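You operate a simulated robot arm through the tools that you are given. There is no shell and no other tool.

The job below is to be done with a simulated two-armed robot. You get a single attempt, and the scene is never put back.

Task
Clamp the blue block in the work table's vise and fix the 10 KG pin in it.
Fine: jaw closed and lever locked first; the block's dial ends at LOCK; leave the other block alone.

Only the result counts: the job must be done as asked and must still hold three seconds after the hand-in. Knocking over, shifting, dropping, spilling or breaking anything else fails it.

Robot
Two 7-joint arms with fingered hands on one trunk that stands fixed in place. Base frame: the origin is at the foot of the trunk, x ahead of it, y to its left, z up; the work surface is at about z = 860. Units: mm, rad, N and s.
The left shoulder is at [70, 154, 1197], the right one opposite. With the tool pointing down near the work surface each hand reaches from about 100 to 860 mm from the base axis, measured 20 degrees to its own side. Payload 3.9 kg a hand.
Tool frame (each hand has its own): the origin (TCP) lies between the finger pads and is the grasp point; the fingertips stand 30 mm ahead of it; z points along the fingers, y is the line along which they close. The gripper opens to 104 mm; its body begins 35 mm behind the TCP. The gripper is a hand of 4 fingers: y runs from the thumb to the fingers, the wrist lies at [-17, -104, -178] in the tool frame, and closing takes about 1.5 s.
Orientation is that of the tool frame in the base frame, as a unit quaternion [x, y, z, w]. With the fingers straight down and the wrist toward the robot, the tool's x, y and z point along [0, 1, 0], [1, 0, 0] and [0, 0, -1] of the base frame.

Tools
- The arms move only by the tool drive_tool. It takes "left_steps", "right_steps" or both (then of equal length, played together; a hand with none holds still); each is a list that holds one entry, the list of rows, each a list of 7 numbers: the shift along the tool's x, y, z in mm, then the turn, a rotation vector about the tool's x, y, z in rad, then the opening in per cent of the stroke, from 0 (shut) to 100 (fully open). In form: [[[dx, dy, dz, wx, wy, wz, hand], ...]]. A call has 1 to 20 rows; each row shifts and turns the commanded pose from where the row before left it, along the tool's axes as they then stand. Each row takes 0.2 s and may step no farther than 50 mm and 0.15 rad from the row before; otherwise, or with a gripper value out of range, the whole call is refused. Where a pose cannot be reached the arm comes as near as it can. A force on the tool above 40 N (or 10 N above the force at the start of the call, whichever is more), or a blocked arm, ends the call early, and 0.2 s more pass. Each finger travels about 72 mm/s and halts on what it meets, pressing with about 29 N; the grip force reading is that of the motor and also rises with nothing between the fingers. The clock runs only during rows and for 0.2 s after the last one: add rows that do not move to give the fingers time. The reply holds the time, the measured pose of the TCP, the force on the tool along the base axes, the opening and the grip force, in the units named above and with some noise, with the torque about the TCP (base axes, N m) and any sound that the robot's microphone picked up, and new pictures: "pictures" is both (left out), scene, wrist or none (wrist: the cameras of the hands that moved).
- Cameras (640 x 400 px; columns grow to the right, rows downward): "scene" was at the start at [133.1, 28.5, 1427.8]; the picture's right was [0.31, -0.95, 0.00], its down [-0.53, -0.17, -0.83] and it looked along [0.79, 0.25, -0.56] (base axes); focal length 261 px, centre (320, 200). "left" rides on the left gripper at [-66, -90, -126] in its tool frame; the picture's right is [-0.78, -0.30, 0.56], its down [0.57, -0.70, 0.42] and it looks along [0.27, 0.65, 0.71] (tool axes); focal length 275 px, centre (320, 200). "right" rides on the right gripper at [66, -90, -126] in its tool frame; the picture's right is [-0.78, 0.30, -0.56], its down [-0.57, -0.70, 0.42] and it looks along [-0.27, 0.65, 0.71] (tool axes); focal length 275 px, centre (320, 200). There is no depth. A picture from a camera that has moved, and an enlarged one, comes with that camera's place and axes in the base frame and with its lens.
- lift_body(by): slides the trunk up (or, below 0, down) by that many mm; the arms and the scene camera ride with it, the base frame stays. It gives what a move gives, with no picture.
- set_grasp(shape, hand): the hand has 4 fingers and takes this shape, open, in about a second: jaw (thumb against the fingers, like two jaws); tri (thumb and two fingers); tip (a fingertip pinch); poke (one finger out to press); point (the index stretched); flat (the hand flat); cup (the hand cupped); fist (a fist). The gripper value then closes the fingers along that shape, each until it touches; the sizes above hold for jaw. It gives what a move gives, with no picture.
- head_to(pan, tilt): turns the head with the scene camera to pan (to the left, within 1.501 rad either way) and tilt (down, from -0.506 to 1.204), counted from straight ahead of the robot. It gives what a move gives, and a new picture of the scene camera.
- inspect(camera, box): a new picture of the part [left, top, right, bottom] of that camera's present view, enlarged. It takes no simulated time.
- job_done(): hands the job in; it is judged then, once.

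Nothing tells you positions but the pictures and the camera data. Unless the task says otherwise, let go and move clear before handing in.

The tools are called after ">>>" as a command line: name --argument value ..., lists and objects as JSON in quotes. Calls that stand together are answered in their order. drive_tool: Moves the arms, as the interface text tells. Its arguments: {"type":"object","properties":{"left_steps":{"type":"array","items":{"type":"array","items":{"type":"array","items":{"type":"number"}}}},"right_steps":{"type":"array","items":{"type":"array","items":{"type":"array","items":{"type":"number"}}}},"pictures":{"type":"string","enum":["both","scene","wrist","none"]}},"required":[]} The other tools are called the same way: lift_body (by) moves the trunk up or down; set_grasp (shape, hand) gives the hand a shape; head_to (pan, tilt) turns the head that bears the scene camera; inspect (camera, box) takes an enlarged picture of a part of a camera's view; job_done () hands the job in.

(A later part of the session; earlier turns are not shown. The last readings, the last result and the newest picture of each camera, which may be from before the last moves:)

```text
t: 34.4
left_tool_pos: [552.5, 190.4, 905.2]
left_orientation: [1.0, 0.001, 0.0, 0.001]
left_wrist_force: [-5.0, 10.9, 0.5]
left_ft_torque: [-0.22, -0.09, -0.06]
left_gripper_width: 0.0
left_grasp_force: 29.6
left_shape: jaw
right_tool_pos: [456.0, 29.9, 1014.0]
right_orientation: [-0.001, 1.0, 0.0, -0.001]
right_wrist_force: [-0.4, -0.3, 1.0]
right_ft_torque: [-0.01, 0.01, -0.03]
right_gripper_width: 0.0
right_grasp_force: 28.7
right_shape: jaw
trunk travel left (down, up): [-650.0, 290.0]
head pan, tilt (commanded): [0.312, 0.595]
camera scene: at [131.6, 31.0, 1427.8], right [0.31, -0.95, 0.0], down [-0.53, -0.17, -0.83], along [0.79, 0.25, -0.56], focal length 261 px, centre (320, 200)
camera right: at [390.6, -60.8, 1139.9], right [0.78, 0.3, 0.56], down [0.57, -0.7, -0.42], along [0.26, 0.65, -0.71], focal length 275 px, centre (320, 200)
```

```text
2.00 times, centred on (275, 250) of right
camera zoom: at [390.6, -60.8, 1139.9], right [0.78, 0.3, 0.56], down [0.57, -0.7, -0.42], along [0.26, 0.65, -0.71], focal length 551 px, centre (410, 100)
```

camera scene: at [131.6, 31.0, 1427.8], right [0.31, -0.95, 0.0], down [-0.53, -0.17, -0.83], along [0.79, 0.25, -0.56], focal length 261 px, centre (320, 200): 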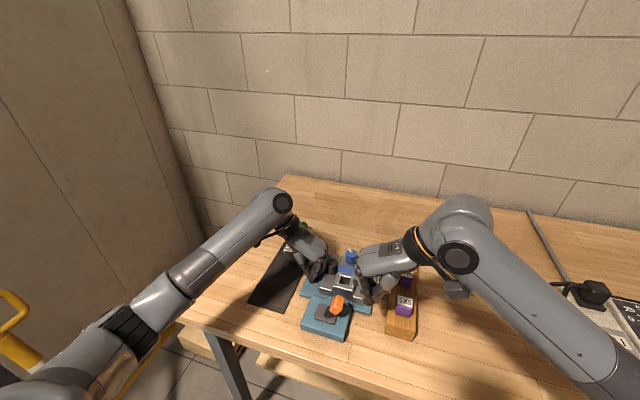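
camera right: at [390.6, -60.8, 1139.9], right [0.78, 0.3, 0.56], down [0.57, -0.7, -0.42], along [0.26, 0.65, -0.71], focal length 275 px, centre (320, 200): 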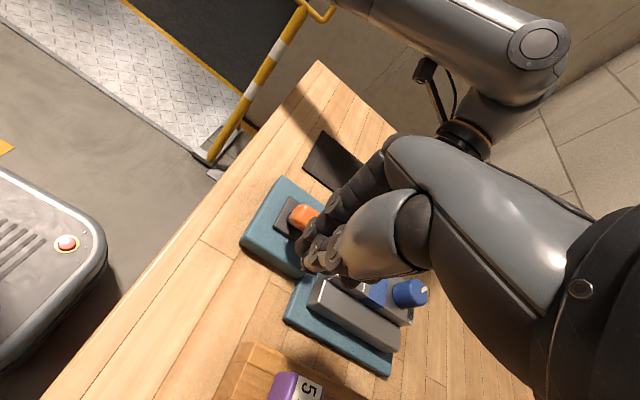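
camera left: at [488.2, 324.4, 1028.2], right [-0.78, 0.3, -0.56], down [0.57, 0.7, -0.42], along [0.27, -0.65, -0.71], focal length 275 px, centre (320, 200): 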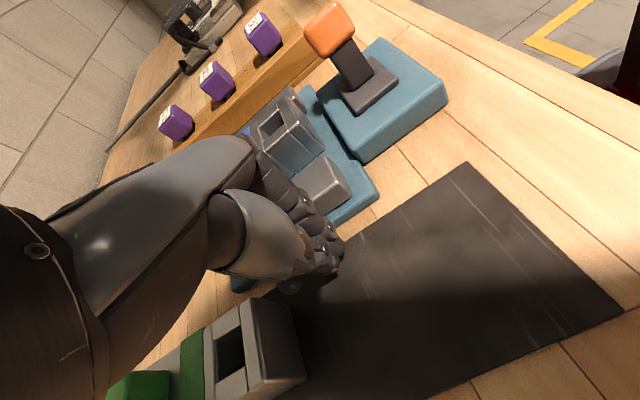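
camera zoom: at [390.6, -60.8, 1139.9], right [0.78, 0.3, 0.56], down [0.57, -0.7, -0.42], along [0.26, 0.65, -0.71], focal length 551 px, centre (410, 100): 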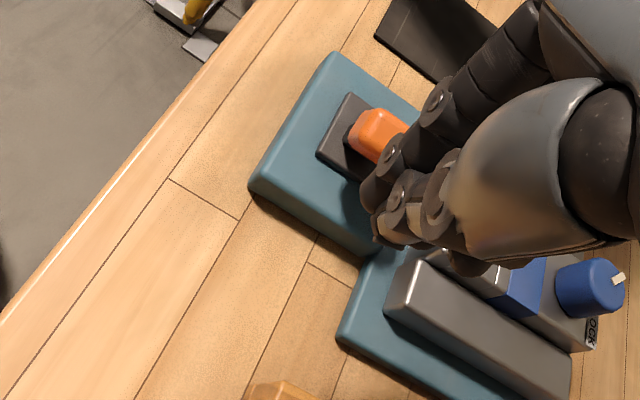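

Descend with the right hand beside the lever handle.

>>> drive_tool --right_steps '[[[0, 0, 30, 0, 0, 0, 0], [0, 0, 30, 0, 0, 0, 0], [0, 0, 18, 0, 0, 0, 0], [0, 0, 8, 0, 0, 0, 0], [0, 0, 0, 0, 0, 0, 0], [0, 0, 0, 0, 0, 0, 0]]]' --pictures "wrist"

>>> inspect --camera "scene" --box '[290, 240, 410, 345]'

>>> inspect --camera "right" --box '[220, 130, 400, 330]'

>>> inspect --camera "left" --box '[200, 0, 460, 230]'

```text
t: 35.8
left_tool_pos: [553.0, 191.0, 904.9]
left_orientation: [1.0, 0.001, 0.001, 0.001]
left_wrist_force: [-6.1, 8.6, 0.0]
left_ft_torque: [-0.18, -0.13, -0.05]
left_gripper_width: 0.0
left_grasp_force: 28.7
left_shape: jaw
right_tool_pos: [455.4, 30.5, 925.5]
right_orientation: [-0.001, 1.0, 0.0, 0.001]
right_wrist_force: [0.2, -0.2, 0.2]
right_ft_torque: [-0.01, -0.01, -0.02]
right_gripper_width: 0.3
right_grasp_force: 28.9
right_shape: jaw
trunk travel left (down, up): [-650.0, 290.0]
head pan, tilt (commanded): [0.312, 0.595]
camera right: at [391.1, -60.3, 1052.3], right [0.78, 0.3, 0.56], down [0.57, -0.7, -0.42], along [0.26, 0.65, -0.71], focal length 275 px, centre (320, 200)
```

right: 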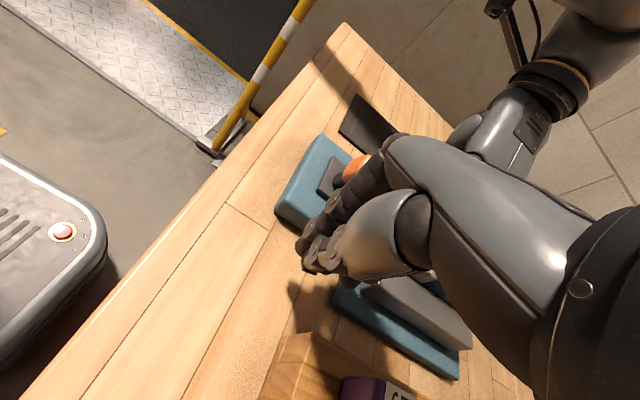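

```text
3.81 times, centred on (350, 292) of scene
camera zoom: at [131.6, 30.9, 1427.9], right [0.31, -0.95, 0.0], down [-0.53, -0.17, -0.83], along [0.79, 0.25, -0.56], focal length 994 px, centre (206, -152)
```

zoom: 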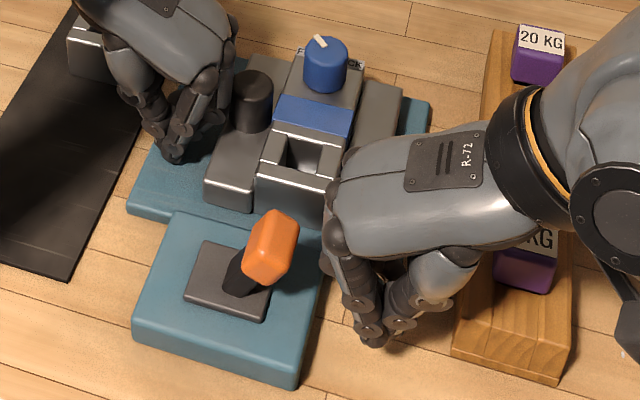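

```text
2.00 times, centred on (310, 230) of right
camera zoom: at [391.1, -60.3, 1052.3], right [0.78, 0.3, 0.56], down [0.57, -0.7, -0.42], along [0.26, 0.65, -0.71], focal length 551 px, centre (340, 140)
```

zoom: 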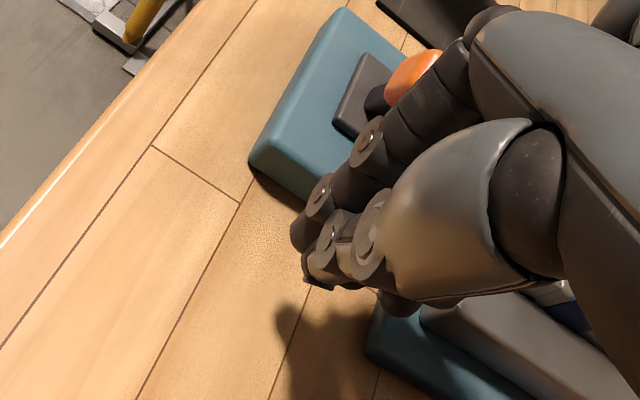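

```text
1.74 times, centred on (330, 115) of left
camera zoom: at [487.8, 280.9, 1028.9], right [-0.78, 0.29, -0.56], down [0.57, 0.7, -0.43], along [0.27, -0.65, -0.71], focal length 479 px, centre (303, 348)
```

zoom: 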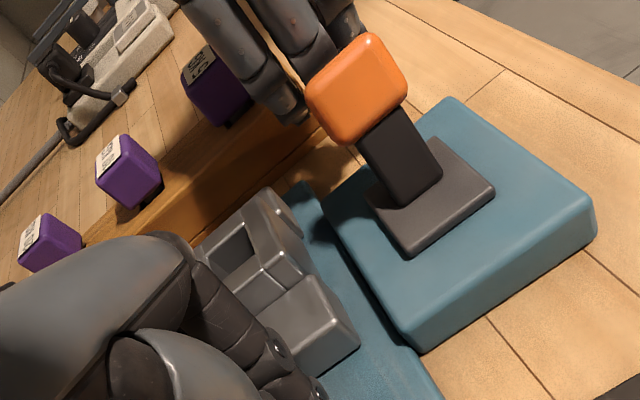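

The fingers are right of the handle. Now I push the lever toward +y in small steps.

>>> drive_tool --right_steps '[[[0, 6, 0, 0, 0, 0, 0], [0, 6, 0, 0, 0, 0, 0], [0, 5, 0, 0, 0, 0, 0], [0, 4, 0, 0, 0, 0, 0], [0, 4, 0, 0, 0, 0, 0], [0, 4, 0, 0, 0, 0, 0], [0, 0, 0, 0, 0, 0, 0]]]' --pictures "none"

>>> inspect --camera "scene" --box '[290, 240, 410, 345]'

>>> inspect --camera "left" --box '[200, 0, 460, 230]'

```text
t: 37.4
left_tool_pos: [554.0, 190.2, 906.1]
left_orientation: [1.0, 0.001, 0.0, 0.0]
left_wrist_force: [-6.0, 9.0, 1.0]
left_ft_torque: [-0.2, -0.12, -0.05]
left_gripper_width: 0.0
left_grasp_force: 29.3
left_shape: jaw
right_tool_pos: [457.4, 59.1, 926.7]
right_orientation: [0.0, 1.0, -0.001, 0.0]
right_wrist_force: [0.2, 0.0, 0.0]
right_ft_torque: [0.01, 0.0, -0.05]
right_gripper_width: 0.0
right_grasp_force: 28.9
right_shape: jaw
trunk travel left (down, up): [-650.0, 290.0]
head pan, tilt (commanded): [0.312, 0.595]
```

```text
3.81 times, centred on (350, 292) of scene
camera zoom: at [131.7, 30.8, 1427.9], right [0.31, -0.95, 0.0], down [-0.53, -0.17, -0.83], along [0.79, 0.25, -0.56], focal length 994 px, centre (206, -152)
```

zoom: 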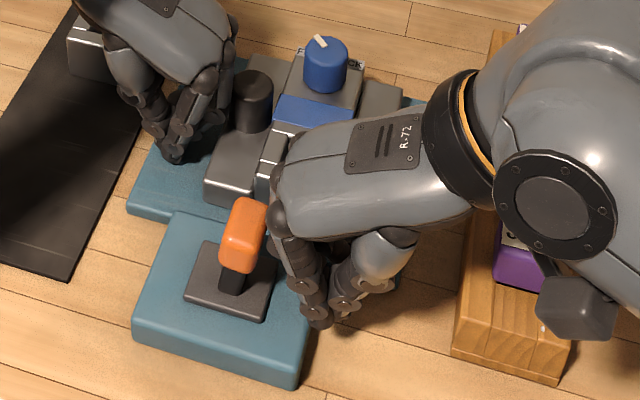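

```text
1.74 times, centred on (330, 115) of left
camera zoom: at [487.8, 280.8, 1028.9], right [-0.78, 0.29, -0.56], down [0.57, 0.7, -0.43], along [0.27, -0.65, -0.71], focal length 479 px, centre (303, 348)
```

zoom: 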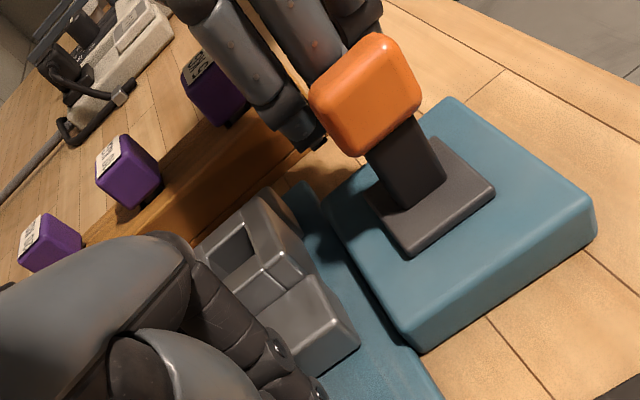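

The lever swings toward +y freely. Keep pushing.

>>> drive_tool --right_steps '[[[0, 4, 0, 0, 0, 0, 0], [0, 4, 0, 0, 0, 0, 0], [0, 4, 0, 0, 0, 0, 0], [0, 4, 0, 0, 0, 0, 0], [0, 4, 0, 0, 0, 0, 0], [0, 0, 0, 0, 0, 0, 0]]]' --pictures "none"

>>> inspect --camera "scene" --box '[290, 240, 410, 345]'

>>> inspect --camera "left" --box '[200, 0, 460, 230]'

```text
t: 38.8
left_tool_pos: [555.1, 191.5, 906.2]
left_orientation: [1.0, 0.001, 0.0, 0.001]
left_wrist_force: [-6.7, 8.0, 0.4]
left_ft_torque: [-0.16, -0.1, -0.08]
left_gripper_width: 0.0
left_grasp_force: 29.4
left_shape: jaw
right_tool_pos: [456.9, 76.8, 926.4]
right_orientation: [-0.001, 1.0, -0.001, 0.001]
right_wrist_force: [-0.7, -0.7, -0.4]
right_ft_torque: [-0.01, -0.02, 0.0]
right_gripper_width: 0.2
right_grasp_force: 29.1
right_shape: jaw
trunk travel left (down, up): [-650.0, 290.0]
head pan, tilt (commanded): [0.312, 0.595]
```

```text
3.81 times, centred on (350, 292) of scene
camera zoom: at [131.7, 30.9, 1427.9], right [0.31, -0.95, 0.0], down [-0.53, -0.17, -0.83], along [0.79, 0.25, -0.56], focal length 994 px, centre (206, -152)
```

zoom: 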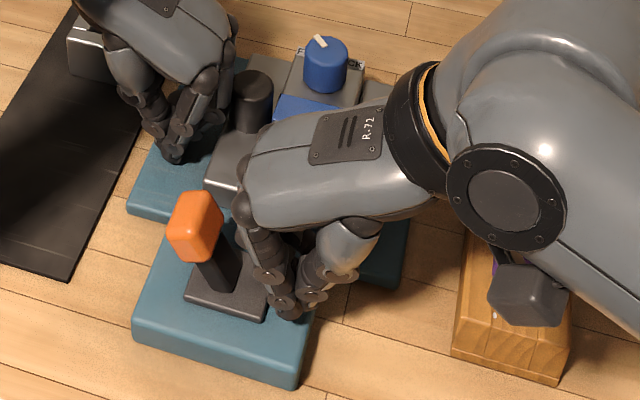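

```text
1.74 times, centred on (330, 115) of left
camera zoom: at [487.8, 280.9, 1028.9], right [-0.78, 0.29, -0.56], down [0.57, 0.7, -0.43], along [0.27, -0.65, -0.71], focal length 479 px, centre (303, 348)
```

zoom: 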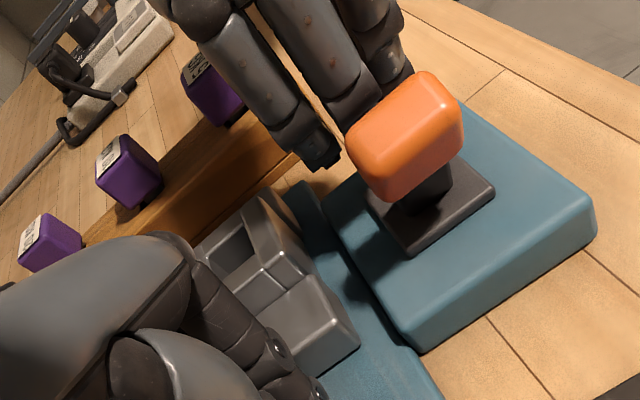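

The lever now leans toward +y. I'll continue until I feel the stop.

>>> drive_tool --right_steps '[[[0, 3, 0, 0, 0, 0, 0], [0, 3, 0, 0, 0, 0, 0], [0, 3, 0, 0, 0, 0, 0], [0, 0, 0, 0, 0, 0, 0]]]' --pictures "none"

>>> inspect --camera "left" --box '[200, 0, 460, 230]'

>>> inspect --camera "scene" --box '[290, 240, 410, 345]'

```text
t: 39.8
left_tool_pos: [553.8, 191.6, 905.3]
left_orientation: [1.0, 0.0, 0.0, 0.0]
left_wrist_force: [-7.1, 8.8, 0.1]
left_ft_torque: [-0.14, -0.12, -0.08]
left_gripper_width: 0.0
left_grasp_force: 28.9
left_shape: jaw
right_tool_pos: [456.9, 87.1, 926.1]
right_orientation: [0.0, 1.0, -0.001, 0.0]
right_wrist_force: [-0.5, 0.7, -0.8]
right_ft_torque: [0.01, 0.01, 0.02]
right_gripper_width: 0.0
right_grasp_force: 29.4
right_shape: jaw
trunk travel left (down, up): [-650.0, 290.0]
head pan, tilt (commanded): [0.312, 0.595]
```

```text
1.74 times, centred on (330, 115) of left
camera zoom: at [487.8, 280.9, 1029.0], right [-0.78, 0.29, -0.56], down [0.57, 0.7, -0.42], along [0.27, -0.65, -0.71], focal length 479 px, centre (303, 348)
```

zoom: 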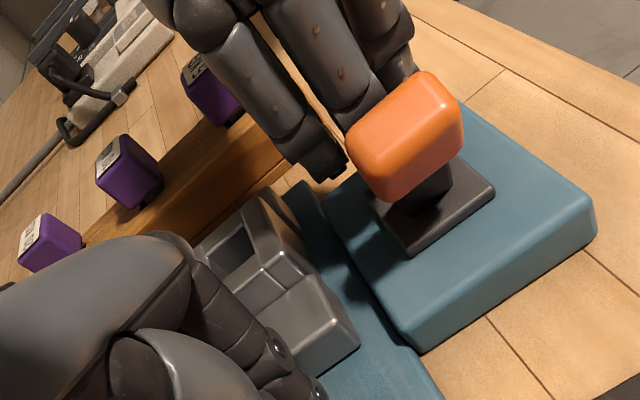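

```text
3.81 times, centred on (350, 292) of scene
camera zoom: at [131.7, 30.9, 1427.9], right [0.31, -0.95, 0.0], down [-0.53, -0.17, -0.83], along [0.79, 0.25, -0.56], focal length 994 px, centre (206, -152)
```

zoom: 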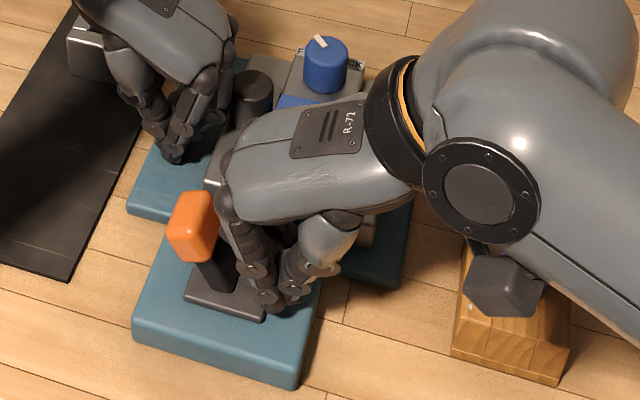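

The lever already sits further over than my fingers (it snapped across). I'll push a little more to confirm the end stop.

>>> drive_tool --right_steps '[[[0, 3, 0, 0, 0, 0, 0], [0, 3, 0, 0, 0, 0, 0], [0, 0, 0, 0, 0, 0, 0]]]' --pictures "none"

>>> inspect --camera "left" --box '[200, 0, 460, 230]'

```text
t: 40.6
left_tool_pos: [553.2, 189.9, 904.3]
left_orientation: [1.0, 0.001, 0.0, 0.0]
left_wrist_force: [-6.9, 13.3, -0.7]
left_ft_torque: [-0.25, -0.18, -0.09]
left_gripper_width: 0.4
left_grasp_force: 28.8
left_shape: jaw
right_tool_pos: [457.5, 93.3, 926.8]
right_orientation: [0.0, 1.0, -0.001, 0.001]
right_wrist_force: [0.7, -2.7, 0.8]
right_ft_torque: [0.08, 0.01, -0.03]
right_gripper_width: 0.1
right_grasp_force: 28.6
right_shape: jaw
trunk travel left (down, up): [-650.0, 290.0]
head pan, tilt (commanded): [0.312, 0.595]
```

```text
1.74 times, centred on (330, 115) of left
camera zoom: at [487.8, 280.7, 1029.0], right [-0.78, 0.29, -0.56], down [0.57, 0.7, -0.42], along [0.27, -0.65, -0.71], focal length 479 px, centre (303, 348)
```

zoom: 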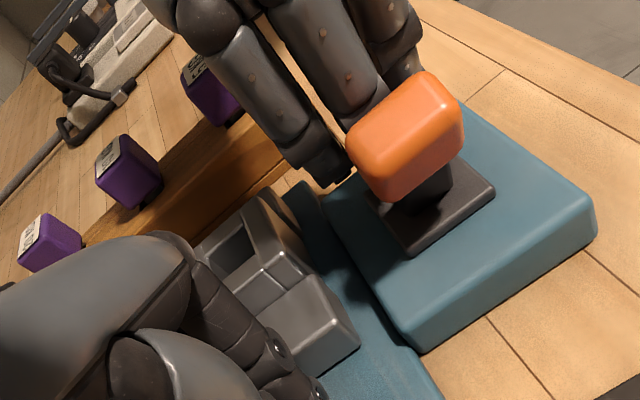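

>>> drive_tool --right_steps '[[[0, 2, 0, 0, 0, 0, 0], [0, 2, 0, 0, 0, 0, 0], [0, 0, 0, 0, 0, 0, 0]]]' --pictures "none"

>>> inspect --camera "left" --box '[200, 0, 460, 230]'

>>> inspect --camera "scene" --box '[290, 220, 410, 345]'

```text
t: 41.4
left_tool_pos: [553.1, 188.6, 905.6]
left_orientation: [1.0, -0.001, 0.0, 0.0]
left_wrist_force: [-9.7, 19.3, -1.7]
left_ft_torque: [-0.32, -0.22, -0.06]
left_gripper_width: 0.0
left_grasp_force: 29.0
left_shape: jaw
right_tool_pos: [457.8, 96.3, 927.4]
right_orientation: [0.0, 1.0, -0.001, 0.001]
right_wrist_force: [2.6, -17.0, 3.8]
right_ft_torque: [0.25, -0.01, -0.22]
right_gripper_width: 0.0
right_grasp_force: 29.5
right_shape: jaw
trunk travel left (down, up): [-650.0, 290.0]
head pan, tilt (commanded): [0.312, 0.595]
```

```text
1.74 times, centred on (330, 115) of left
camera zoom: at [487.3, 279.2, 1029.5], right [-0.78, 0.3, -0.56], down [0.57, 0.7, -0.42], along [0.27, -0.65, -0.71], focal length 479 px, centre (303, 348)
```

zoom: 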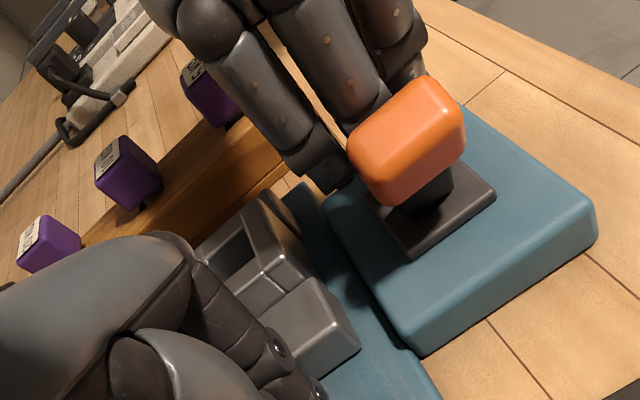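

```text
3.20 times, centred on (350, 282) of scene
camera zoom: at [130.8, 29.1, 1428.0], right [0.31, -0.95, 0.0], down [-0.53, -0.17, -0.83], along [0.79, 0.25, -0.56], focal length 835 px, centre (224, -64)
```

zoom: 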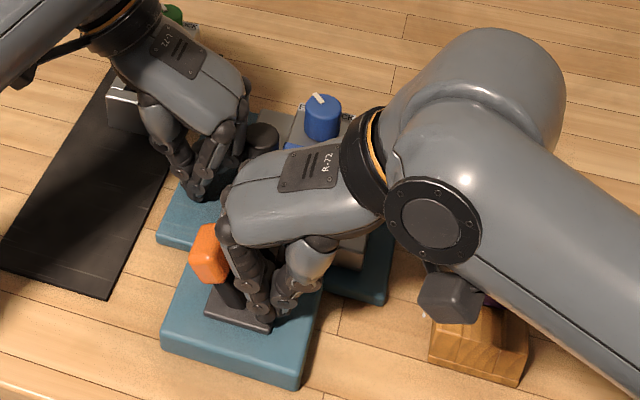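

The lever is at a hard stop (17 N without further motion), so it should be locked. I'll withdraw the right hand from the lever and then the left hand from the knob.

>>> drive_tool --right_steps '[[[0, -6, 0, 0, 0, 0, 0], [0, -20, 0, 0, 0, 0, 0], [0, -30, 0, 0, 0, 0, 0], [0, -5, -30, 0, 0, 0, 0], [0, 0, -40, 0, 0, 0, 0], [0, -20, -30, 0, 0, 0, 0], [0, -30, -20, 0, 0, 0, 0], [0, 0, 0, 0, 0, 0, 0]]]' --pictures "none"

>>> inspect --camera "scene" --box '[270, 210, 410, 345]'

>>> inspect --camera "left" --box '[200, 0, 460, 230]'

```text
t: 43.2
left_tool_pos: [553.9, 190.9, 905.7]
left_orientation: [1.0, 0.0, 0.001, 0.001]
left_wrist_force: [-10.8, 7.6, -2.1]
left_ft_torque: [-0.1, -0.18, -0.26]
left_gripper_width: 0.1
left_grasp_force: 29.0
left_shape: jaw
right_tool_pos: [457.6, -14.2, 1049.3]
right_orientation: [-0.001, 1.0, -0.001, 0.0]
right_wrist_force: [0.0, -0.7, -0.2]
right_ft_torque: [0.03, -0.01, 0.02]
right_gripper_width: 0.0
right_grasp_force: 28.3
right_shape: jaw
trunk travel left (down, up): [-650.0, 290.0]
head pan, tilt (commanded): [0.312, 0.595]
```

```text
2.96 times, centred on (340, 278) of scene
camera zoom: at [131.0, 31.6, 1427.9], right [0.31, -0.95, 0.0], down [-0.53, -0.17, -0.83], along [0.79, 0.25, -0.56], focal length 773 px, centre (261, -30)
```

zoom: 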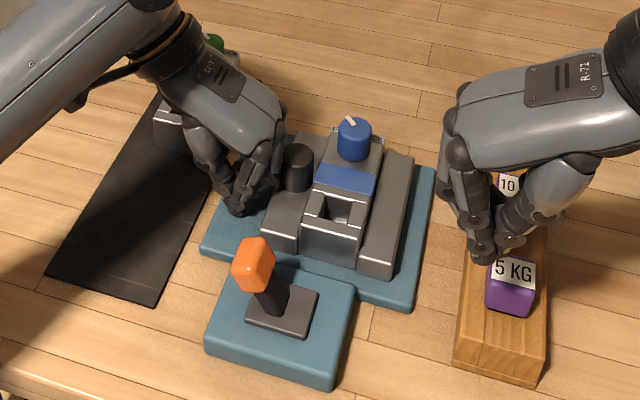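

```text
1.74 times, centred on (330, 115) of left
camera zoom: at [487.5, 280.3, 1029.0], right [-0.78, 0.29, -0.56], down [0.57, 0.7, -0.43], along [0.27, -0.65, -0.71], focal length 479 px, centre (303, 348)
```

zoom: 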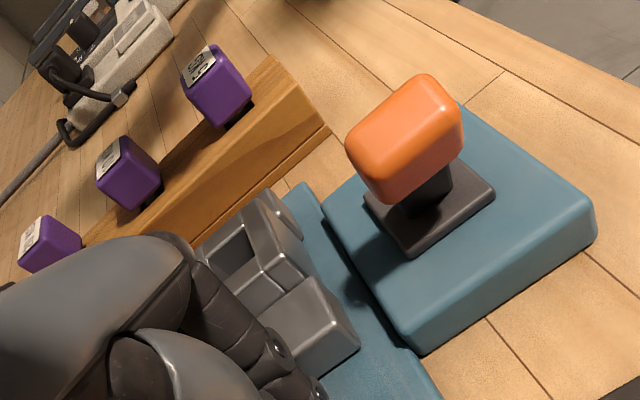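

The lever stays over and the jaw looks tight. Now I withdraw the left hand from the knob.

>>> drive_tool --left_steps '[[[0, -6, 0, 0, 0, 0, 0], [0, -10, 0, 0, 0, 0, 0], [0, -10, 0, 0, 0, 0, 0], [0, 0, -20, 0, 0, 0, 0], [0, 0, -40, 0, 0, 0, 0], [0, 0, -45, 0, 0, 0, 0], [0, -20, -45, 0, 0, 0, 0], [-10, -40, -25, 0, 0, 0, 0], [-10, -40, -25, 0, 0, 0, 0], [-10, -30, 0, 0, 0, 0, 0], [0, 0, 0, 0, 0, 0, 0]]]' --pictures "both"

>>> inspect --camera "scene" --box '[250, 200, 390, 345]'

>>> inspect --camera "left" --box '[270, 130, 470, 330]'

```text
t: 45.6
left_tool_pos: [524.5, 346.9, 1106.3]
left_orientation: [1.0, 0.0, 0.0, 0.0]
left_wrist_force: [0.0, -0.6, -0.3]
left_ft_torque: [0.0, -0.01, 0.02]
left_gripper_width: 0.1
left_grasp_force: 28.9
left_shape: jaw
right_tool_pos: [459.9, -14.7, 1048.0]
right_orientation: [0.0, 1.0, 0.0, 0.0]
right_wrist_force: [-0.3, 0.0, -0.3]
right_ft_torque: [-0.04, -0.03, 0.0]
right_gripper_width: 0.0
right_grasp_force: 29.2
right_shape: jaw
trunk travel left (down, up): [-650.0, 290.0]
head pan, tilt (commanded): [0.312, 0.595]
camera scene: at [133.4, 28.8, 1427.7], right [0.31, -0.95, 0.0], down [-0.53, -0.17, -0.83], along [0.79, 0.26, -0.56], focal length 261 px, centre (320, 200)
camera left: at [458.5, 436.7, 1229.1], right [-0.78, 0.3, -0.56], down [0.57, 0.7, -0.42], along [0.26, -0.65, -0.71], focal length 275 px, centre (320, 200)
```

scene: 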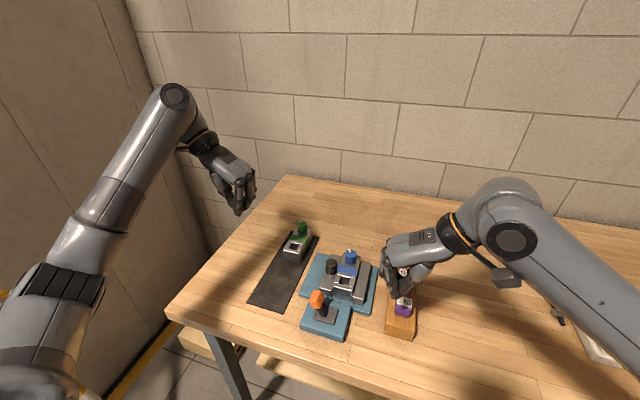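
left: 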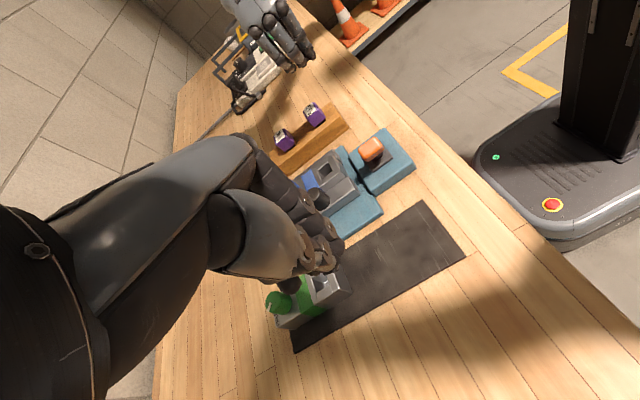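

```text
2.76 times, centred on (320, 272) of scene
camera zoom: at [133.4, 28.8, 1427.7], right [0.31, -0.95, 0.0], down [-0.53, -0.17, -0.83], along [0.79, 0.26, -0.56], focal length 720 px, centre (320, 0)
```

zoom: 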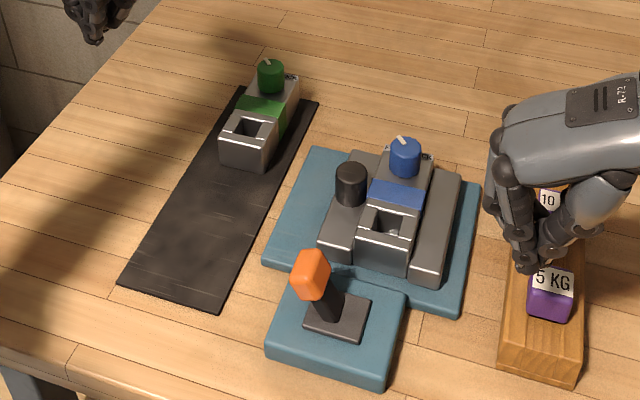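

```text
2.00 times, centred on (370, 230) of left
camera zoom: at [458.5, 436.7, 1229.1], right [-0.78, 0.3, -0.56], down [0.57, 0.7, -0.42], along [0.26, -0.65, -0.71], focal length 551 px, centre (220, 140)
```

zoom: 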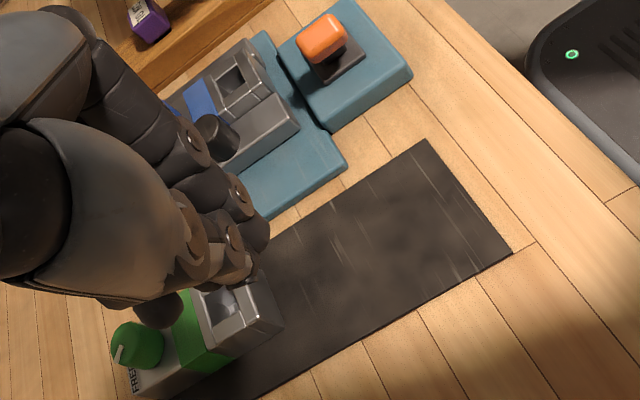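

The jaw holds tight after release. I'll verify the green block has not moved by comparing with the same earlier view, and look at the dial and socket.

>>> inspect --camera "scene" --box '[245, 215, 325, 310]'

>>> inspect --camera "scene" --box '[310, 240, 390, 310]'

>>> inspect --camera "right" --box '[200, 100, 520, 400]'

```text
4.21 times, centred on (285, 262) of scene
camera zoom: at [133.4, 28.8, 1427.7], right [0.31, -0.95, 0.0], down [-0.53, -0.17, -0.83], along [0.79, 0.26, -0.56], focal length 1098 px, centre (467, -63)
```

zoom: 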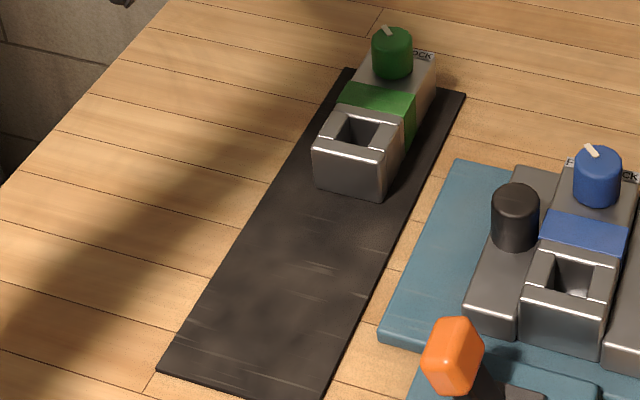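

```text
5.71 times, centred on (350, 275) of scene
camera zoom: at [133.4, 28.8, 1427.7], right [0.31, -0.95, 0.0], down [-0.53, -0.17, -0.83], along [0.79, 0.26, -0.56], focal length 1490 px, centre (149, -229)
```

zoom: 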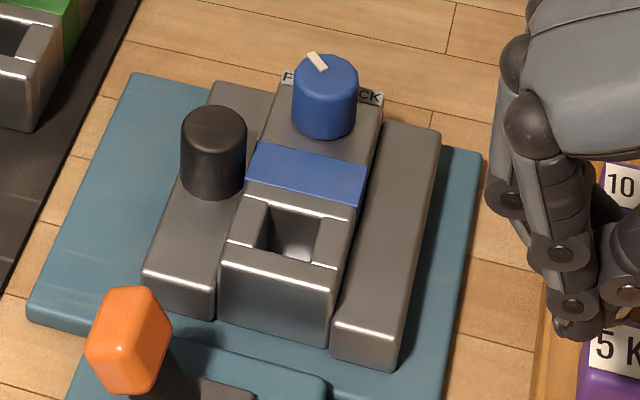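

```text
1.33 times, centred on (360, 250) of right
camera zoom: at [394.9, -105.3, 1174.3], right [0.78, 0.3, 0.56], down [0.57, -0.7, -0.43], along [0.26, 0.65, -0.71], focal length 367 px, centre (267, 133)
```

zoom: 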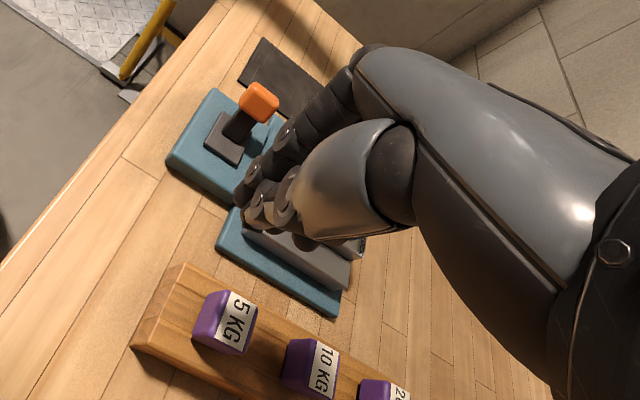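

The green block looks in place. Now I locate the 10 KG pin precisely from the right camera and scene.

>>> inspect --camera "right" --box '[280, 290, 500, 400]'

>>> inspect --camera "left" --box '[260, 90, 360, 170]'

```text
2.91 times, centred on (390, 345) of right
camera zoom: at [394.9, -105.3, 1174.3], right [0.78, 0.3, 0.56], down [0.57, -0.7, -0.43], along [0.26, 0.65, -0.71], focal length 801 px, centre (116, -222)
```

zoom: 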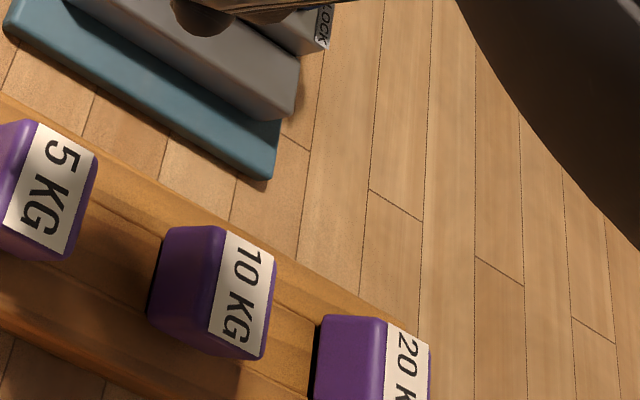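

```text
5.00 times, centred on (310, 130) of left
camera zoom: at [458.5, 436.7, 1229.1], right [-0.78, 0.3, -0.56], down [0.57, 0.7, -0.42], along [0.26, -0.65, -0.71], focal length 1376 px, centre (370, 550)
```

zoom: 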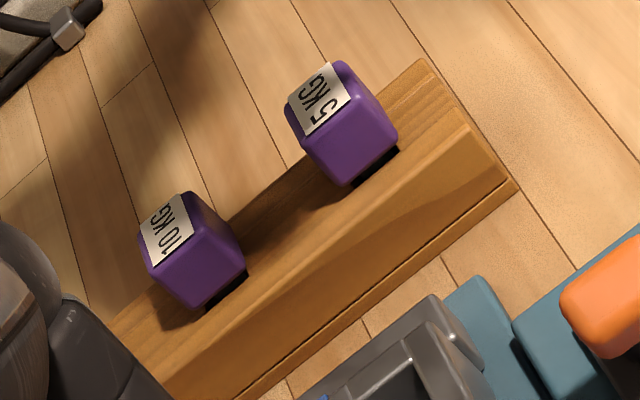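

The 10 KG pin head is near (598, −38, top z≈931). I'll open the right hand, move above it and check alignment from both sides.

>>> drive_tool --right_steps '[[[-34.5, -6, 0, 0, 0, 0, 40], [-34.5, -6, 12, 0, 0, 0, 70], [-34.5, -6, 12, 0, 0, 0, 70], [-34.5, -6, 12, 0, 0, 0, 70], [0, 0, 10, 0, 0, 0, 70], [0, 0, 0, 0, 0, 0, 70], [0, 0, 0, 0, 0, 0, 70]]]' --pictures "both"

>>> inspect --camera "right" --box '[150, 150, 400, 380]'

>>> inspect --camera "scene" --box '[340, 200, 460, 340]'

>>> inspect --camera "left" --box '[230, 40, 380, 170]'

```text
t: 47.2
left_tool_pos: [524.8, 345.8, 1104.7]
left_orientation: [1.0, 0.001, 0.0, 0.0]
left_wrist_force: [0.4, 0.6, 0.1]
left_ft_torque: [-0.01, -0.01, -0.02]
left_gripper_width: 0.0
left_grasp_force: 28.7
left_shape: jaw
right_tool_pos: [596.3, -38.2, 1001.1]
right_orientation: [0.001, 1.0, 0.001, 0.0]
right_wrist_force: [-0.2, 0.1, -0.8]
right_ft_torque: [-0.01, 0.02, 0.01]
right_gripper_width: 72.5
right_grasp_force: 0.0
right_shape: jaw
trunk travel left (down, up): [-650.0, 290.0]
head pan, tilt (commanded): [0.312, 0.595]
camera scene: at [133.5, 29.3, 1427.7], right [0.31, -0.95, 0.0], down [-0.53, -0.17, -0.83], along [0.79, 0.25, -0.56], focal length 261 px, centre (320, 200)
camera right: at [531.6, -128.6, 1126.9], right [0.78, 0.3, 0.56], down [0.57, -0.7, -0.42], along [0.26, 0.65, -0.71], focal length 275 px, centre (320, 200)
```

scene: 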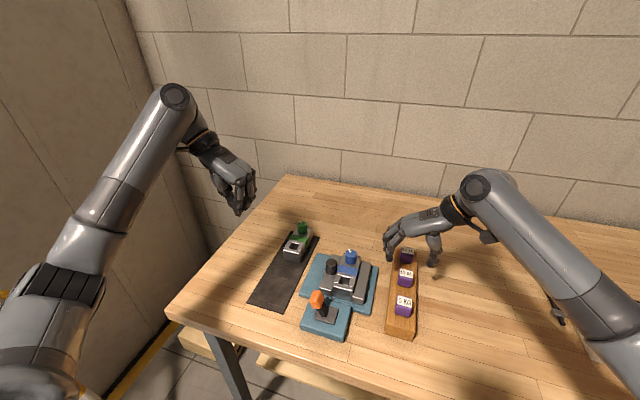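
right: 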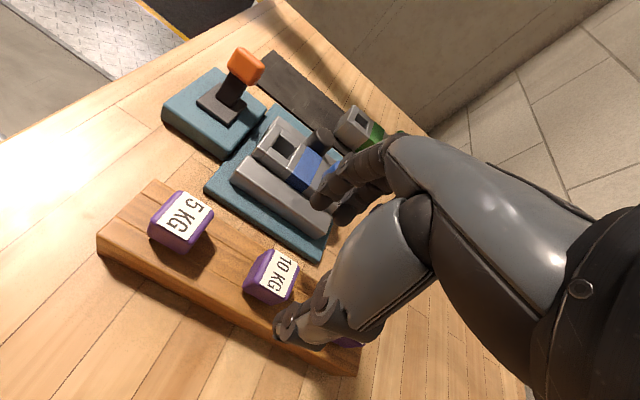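

```text
1.74 times, centred on (275, 265) of right
camera zoom: at [531.6, -128.6, 1126.9], right [0.78, 0.3, 0.56], down [0.57, -0.7, -0.42], along [0.26, 0.65, -0.71], focal length 479 px, centre (398, 87)
```

zoom: 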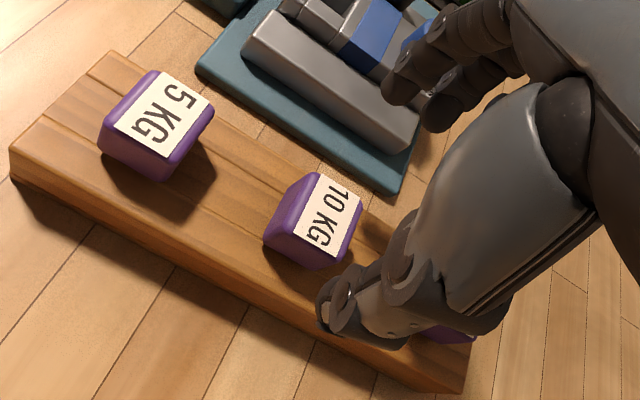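

```text
2.86 times, centred on (400, 270) of scene
camera zoom: at [133.5, 29.3, 1427.7], right [0.31, -0.95, 0.0], down [-0.53, -0.17, -0.83], along [0.79, 0.25, -0.56], focal length 745 px, centre (91, 0)
```

zoom: 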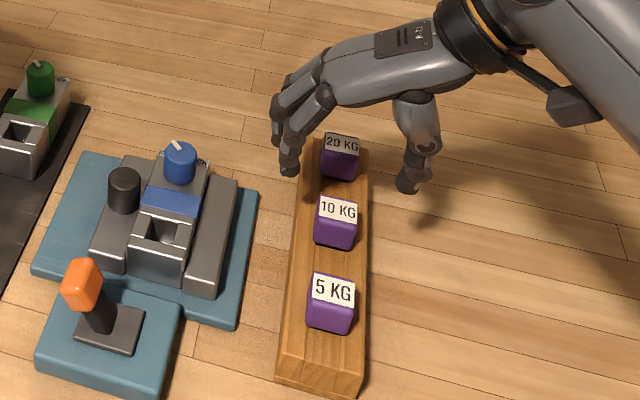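

```text
3.08 times, centred on (305, 105) of left
camera zoom: at [458.6, 436.8, 1228.6], right [-0.78, 0.3, -0.56], down [0.57, 0.7, -0.42], along [0.26, -0.65, -0.71], focal length 847 px, centre (366, 492)
```

zoom: 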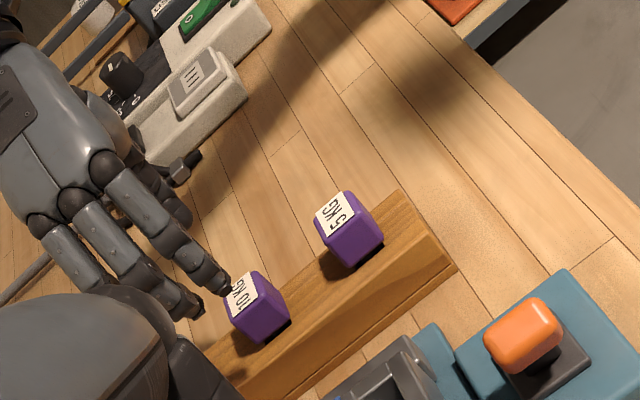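

Alignment is within a few millimetres. Lower partway and verify again.

>>> drive_tool --right_steps '[[[-2, 1, 15, 0, 0, 0, 70], [0, 0, 15, 0, 0, 0, 70], [0, 0, 14, 0, 0, 0, 70], [0, 0, 8, 0, 0, 0, 70], [0, 0, 0, 0, 0, 0, 70], [0, 0, 0, 0, 0, 0, 70]]]' --pictures "wrist"

>>> inspect --camera "right" --box '[180, 180, 380, 360]'

>>> inspect --camera "scene" --box '[360, 220, 450, 320]'

>>> inspect --camera "left" --box '[230, 70, 330, 170]'

```text
t: 48.6
left_tool_pos: [523.7, 346.4, 1104.8]
left_orientation: [1.0, 0.0, -0.001, 0.0]
left_wrist_force: [0.1, -0.2, 0.2]
left_ft_torque: [-0.03, 0.0, 0.0]
left_gripper_width: 0.1
left_grasp_force: 29.5
left_shape: jaw
right_tool_pos: [599.2, -37.9, 949.5]
right_orientation: [0.0, 1.0, 0.001, 0.0]
right_wrist_force: [-1.0, 0.1, -0.4]
right_ft_torque: [-0.01, -0.02, 0.02]
right_gripper_width: 72.5
right_grasp_force: 0.0
right_shape: jaw
trunk travel left (down, up): [-650.0, 290.0]
head pan, tilt (commanded): [0.312, 0.595]
camera right: at [533.6, -127.7, 1075.3], right [0.78, 0.3, 0.56], down [0.57, -0.7, -0.43], along [0.26, 0.65, -0.71], focal length 275 px, centre (320, 200)
```

right: 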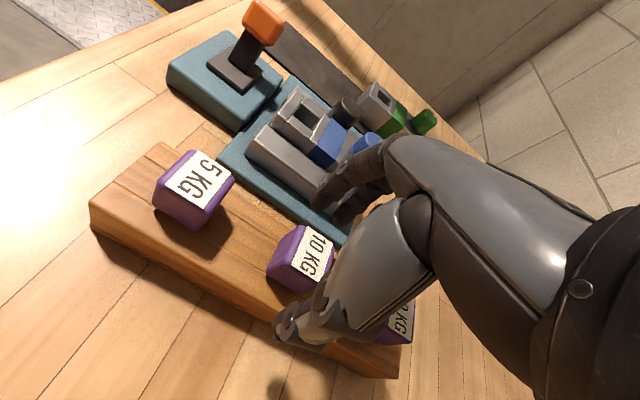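

```text
2.22 times, centred on (280, 270) of right
camera zoom: at [533.6, -127.7, 1075.3], right [0.78, 0.3, 0.56], down [0.57, -0.7, -0.43], along [0.26, 0.65, -0.71], focal length 612 px, centre (409, 44)
```

zoom: 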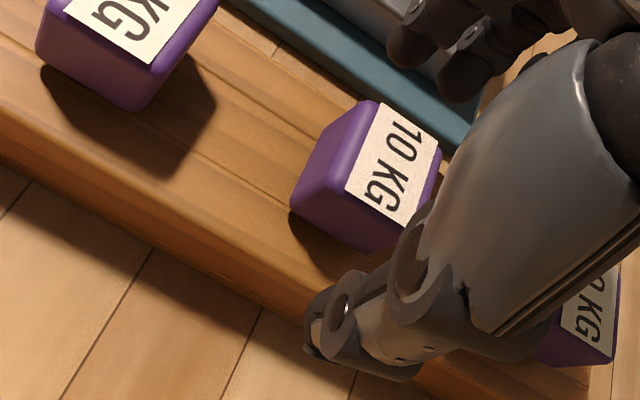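

```text
4.00 times, centred on (405, 270) of scene
camera zoom: at [133.1, 29.1, 1427.8], right [0.31, -0.95, 0.0], down [-0.53, -0.17, -0.83], along [0.79, 0.25, -0.56], focal length 1043 px, centre (-20, -80)
```

zoom: 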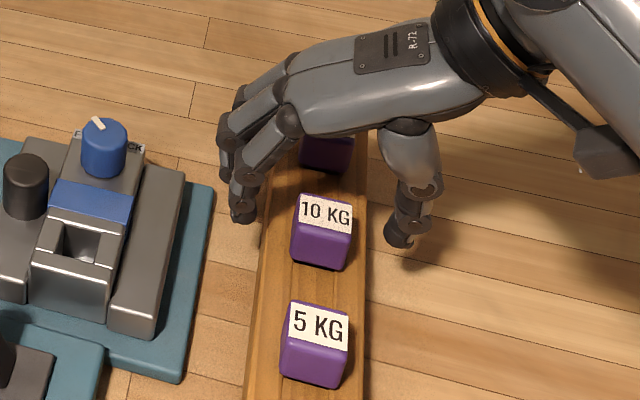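

```text
4.00 times, centred on (280, 120) of left
camera zoom: at [458.3, 436.7, 1228.8], right [-0.78, 0.3, -0.56], down [0.57, 0.7, -0.42], along [0.27, -0.65, -0.71], focal length 1101 px, centre (480, 520)
```

zoom: 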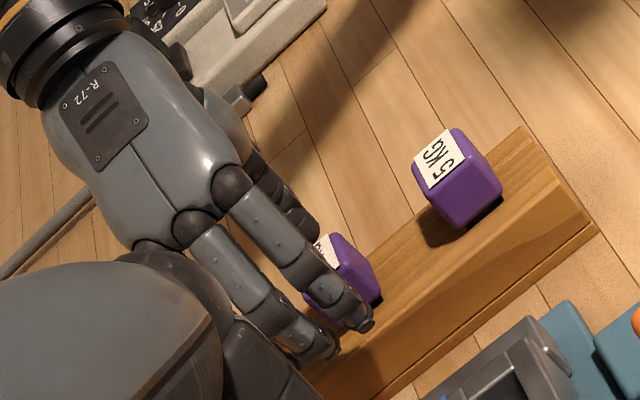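

Aligned on the 10 KG pin. Lower 9 mm more and close.

>>> drive_tool --right_steps '[[[1, -0.5, 5, 0, 0, 0, 70], [0, 0, 4, 0, 0, 0, 70], [0, 0, 0, 0, 0, 0, 60], [0, 0, 0, 0, 0, 0, 45], [0, 0, 0, 0, 0, 0, 35], [0, 0, 0, 0, 0, 0, 25], [0, 0, 0, 0, 0, 0, 0], [0, 0, 0, 0, 0, 0, 0], [0, 0, 0, 0, 0, 0, 0], [0, 0, 0, 0, 0, 0, 0]]]' --pictures "wrist"

>>> inspect --camera "right" --box '[180, 180, 380, 360]'

>>> inspect --camera "scene" --box '[360, 220, 450, 320]'

```text
t: 50.8
left_tool_pos: [524.1, 345.7, 1105.6]
left_orientation: [1.0, 0.0, 0.0, 0.0]
left_wrist_force: [-0.1, -0.4, 0.4]
left_ft_torque: [0.02, 0.0, -0.01]
left_gripper_width: 0.0
left_grasp_force: 29.6
left_shape: jaw
right_tool_pos: [598.9, -36.9, 939.8]
right_orientation: [0.0, 1.0, -0.001, 0.001]
right_wrist_force: [-0.8, 0.9, -0.1]
right_ft_torque: [0.01, 0.02, 0.02]
right_gripper_width: 26.9
right_grasp_force: 29.1
right_shape: jaw
trunk travel left (down, up): [-650.0, 290.0]
head pan, tilt (commanded): [0.312, 0.595]
camera right: at [533.4, -127.5, 1065.9], right [0.78, 0.3, 0.56], down [0.57, -0.7, -0.42], along [0.26, 0.65, -0.71], focal length 275 px, centre (320, 200)
```

right: 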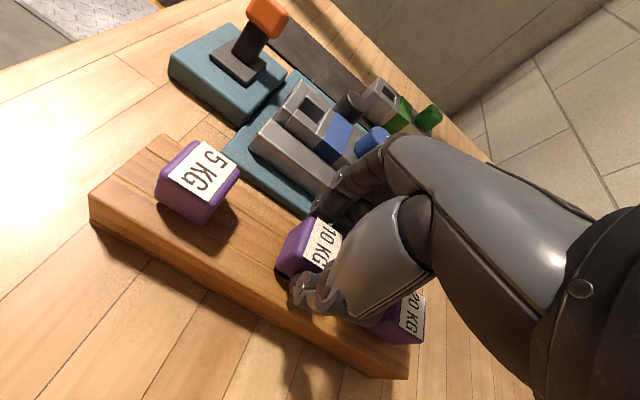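

```text
2.22 times, centred on (280, 270) of right
camera zoom: at [533.4, -127.5, 1065.9], right [0.78, 0.3, 0.56], down [0.57, -0.7, -0.42], along [0.26, 0.65, -0.71], focal length 612 px, centre (409, 44)
```

zoom: 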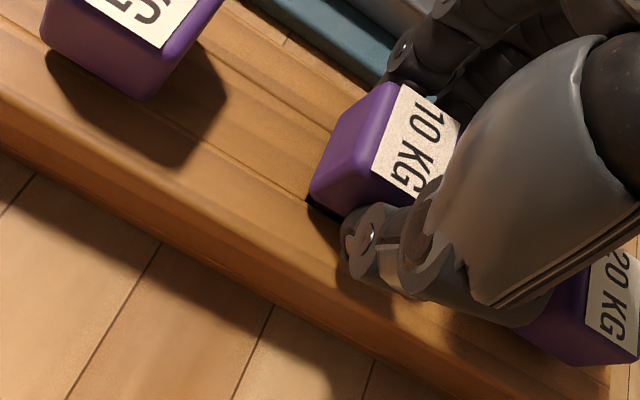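

```text
4.00 times, centred on (405, 270) of scene
camera zoom: at [133.2, 29.2, 1427.7], right [0.31, -0.95, 0.0], down [-0.53, -0.17, -0.83], along [0.79, 0.25, -0.56], focal length 1043 px, centre (-20, -80)
```

zoom: 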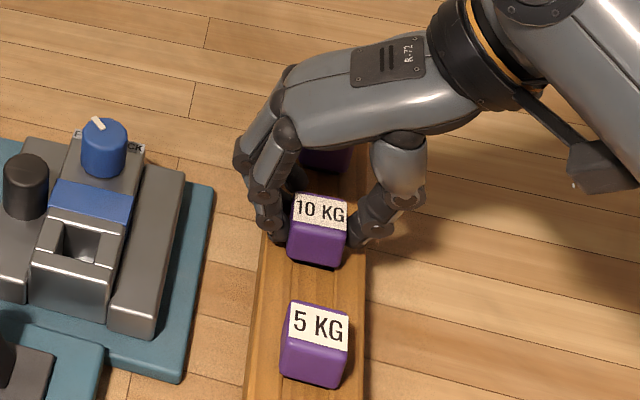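

The pin is gripped. Lift straight up slowly.

>>> drive_tool --right_steps '[[[0, 0, -6, 0, 0, 0, 0], [0, 0, -10, 0, 0, 0, 0], [0, 0, -12, 0, 0, 0, 0], [0, 0, -15, 0, 0, 0, 0], [0, 0, -15, 0, 0, 0, 0], [0, 0, -15, 0, 0, 0, 0], [0, 0, 0, 0, 0, 0, 0], [0, 0, 0, 0, 0, 0, 0]]]' --pictures "both"

>>> inspect --camera "right" --box '[180, 180, 380, 360]'

>>> inspect --camera "scene" --box '[360, 200, 450, 300]'

>>> inspect --camera "left" --box '[230, 40, 330, 140]'

```text
t: 52.6
left_tool_pos: [524.1, 346.6, 1104.7]
left_orientation: [1.0, 0.0, 0.0, 0.0]
left_wrist_force: [0.7, -0.3, -0.6]
left_ft_torque: [0.03, 0.01, 0.0]
left_gripper_width: 0.0
left_grasp_force: 29.1
left_shape: jaw
right_tool_pos: [598.2, -40.4, 1012.4]
right_orientation: [0.0, 1.0, 0.0, -0.001]
right_wrist_force: [0.1, -0.3, -0.8]
right_ft_torque: [-0.02, -0.01, -0.01]
right_gripper_width: 26.6
right_grasp_force: 29.1
right_shape: jaw
trunk travel left (down, up): [-650.0, 290.0]
head pan, tilt (commanded): [0.312, 0.595]
camera scene: at [133.3, 29.2, 1427.7], right [0.31, -0.95, 0.0], down [-0.53, -0.17, -0.83], along [0.79, 0.25, -0.56], focal length 261 px, centre (320, 200)
camera right: at [532.7, -130.2, 1137.8], right [0.78, 0.3, 0.56], down [0.57, -0.7, -0.42], along [0.26, 0.65, -0.71], focal length 275 px, centre (320, 200)
```

scene: 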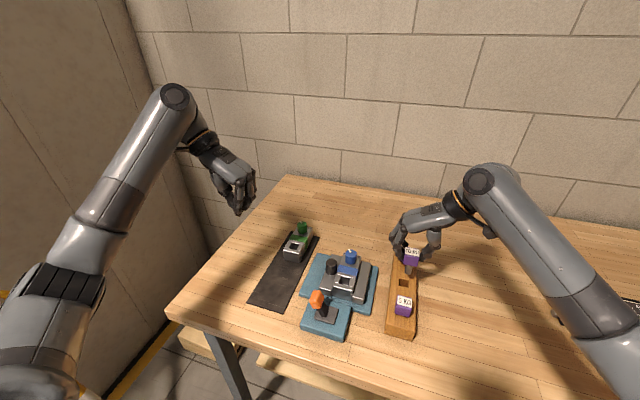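
right: 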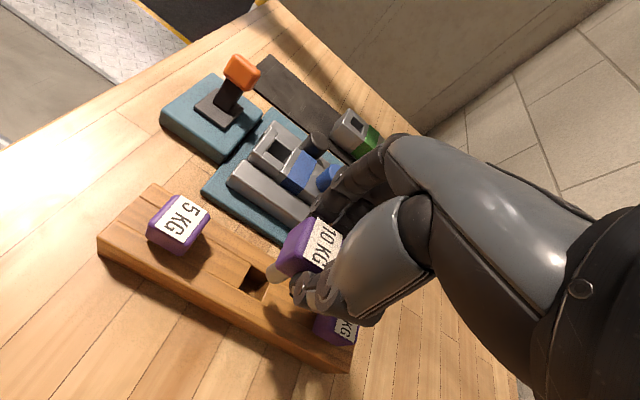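

```text
2.22 times, centred on (280, 270) of right
camera zoom: at [532.7, -130.2, 1137.8], right [0.78, 0.3, 0.56], down [0.57, -0.7, -0.42], along [0.26, 0.65, -0.71], focal length 612 px, centre (409, 44)
```

zoom: 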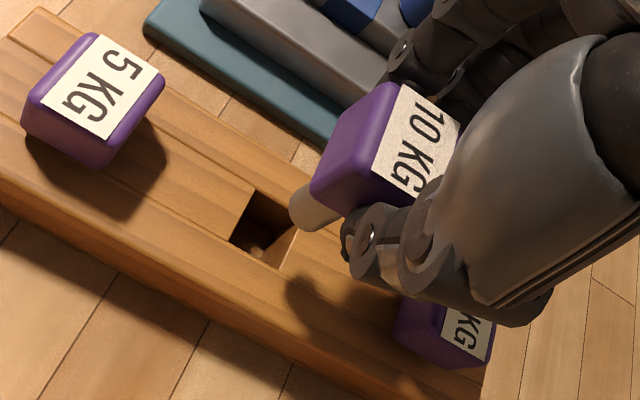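

```text
4.00 times, centred on (405, 250) of scene
camera zoom: at [133.3, 29.2, 1427.7], right [0.31, -0.95, 0.0], down [-0.53, -0.17, -0.83], along [0.79, 0.25, -0.56], focal length 1043 px, centre (-20, 0)
```

zoom: 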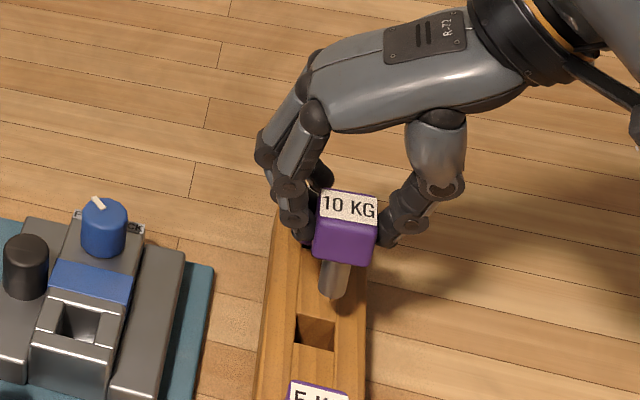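

```text
4.00 times, centred on (280, 90) of left
camera zoom: at [458.4, 436.8, 1228.7], right [-0.78, 0.3, -0.56], down [0.57, 0.7, -0.42], along [0.27, -0.65, -0.71], focal length 1101 px, centre (480, 640)
```

zoom: 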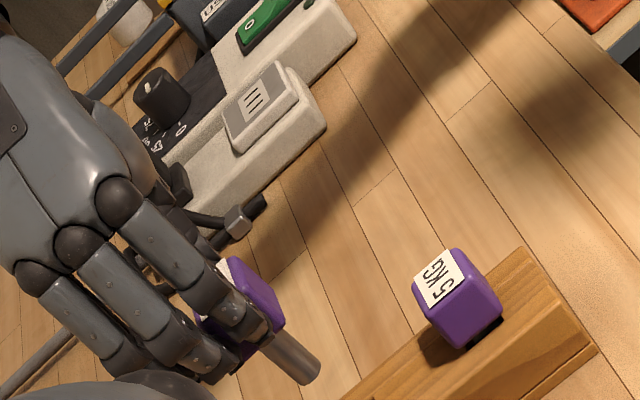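

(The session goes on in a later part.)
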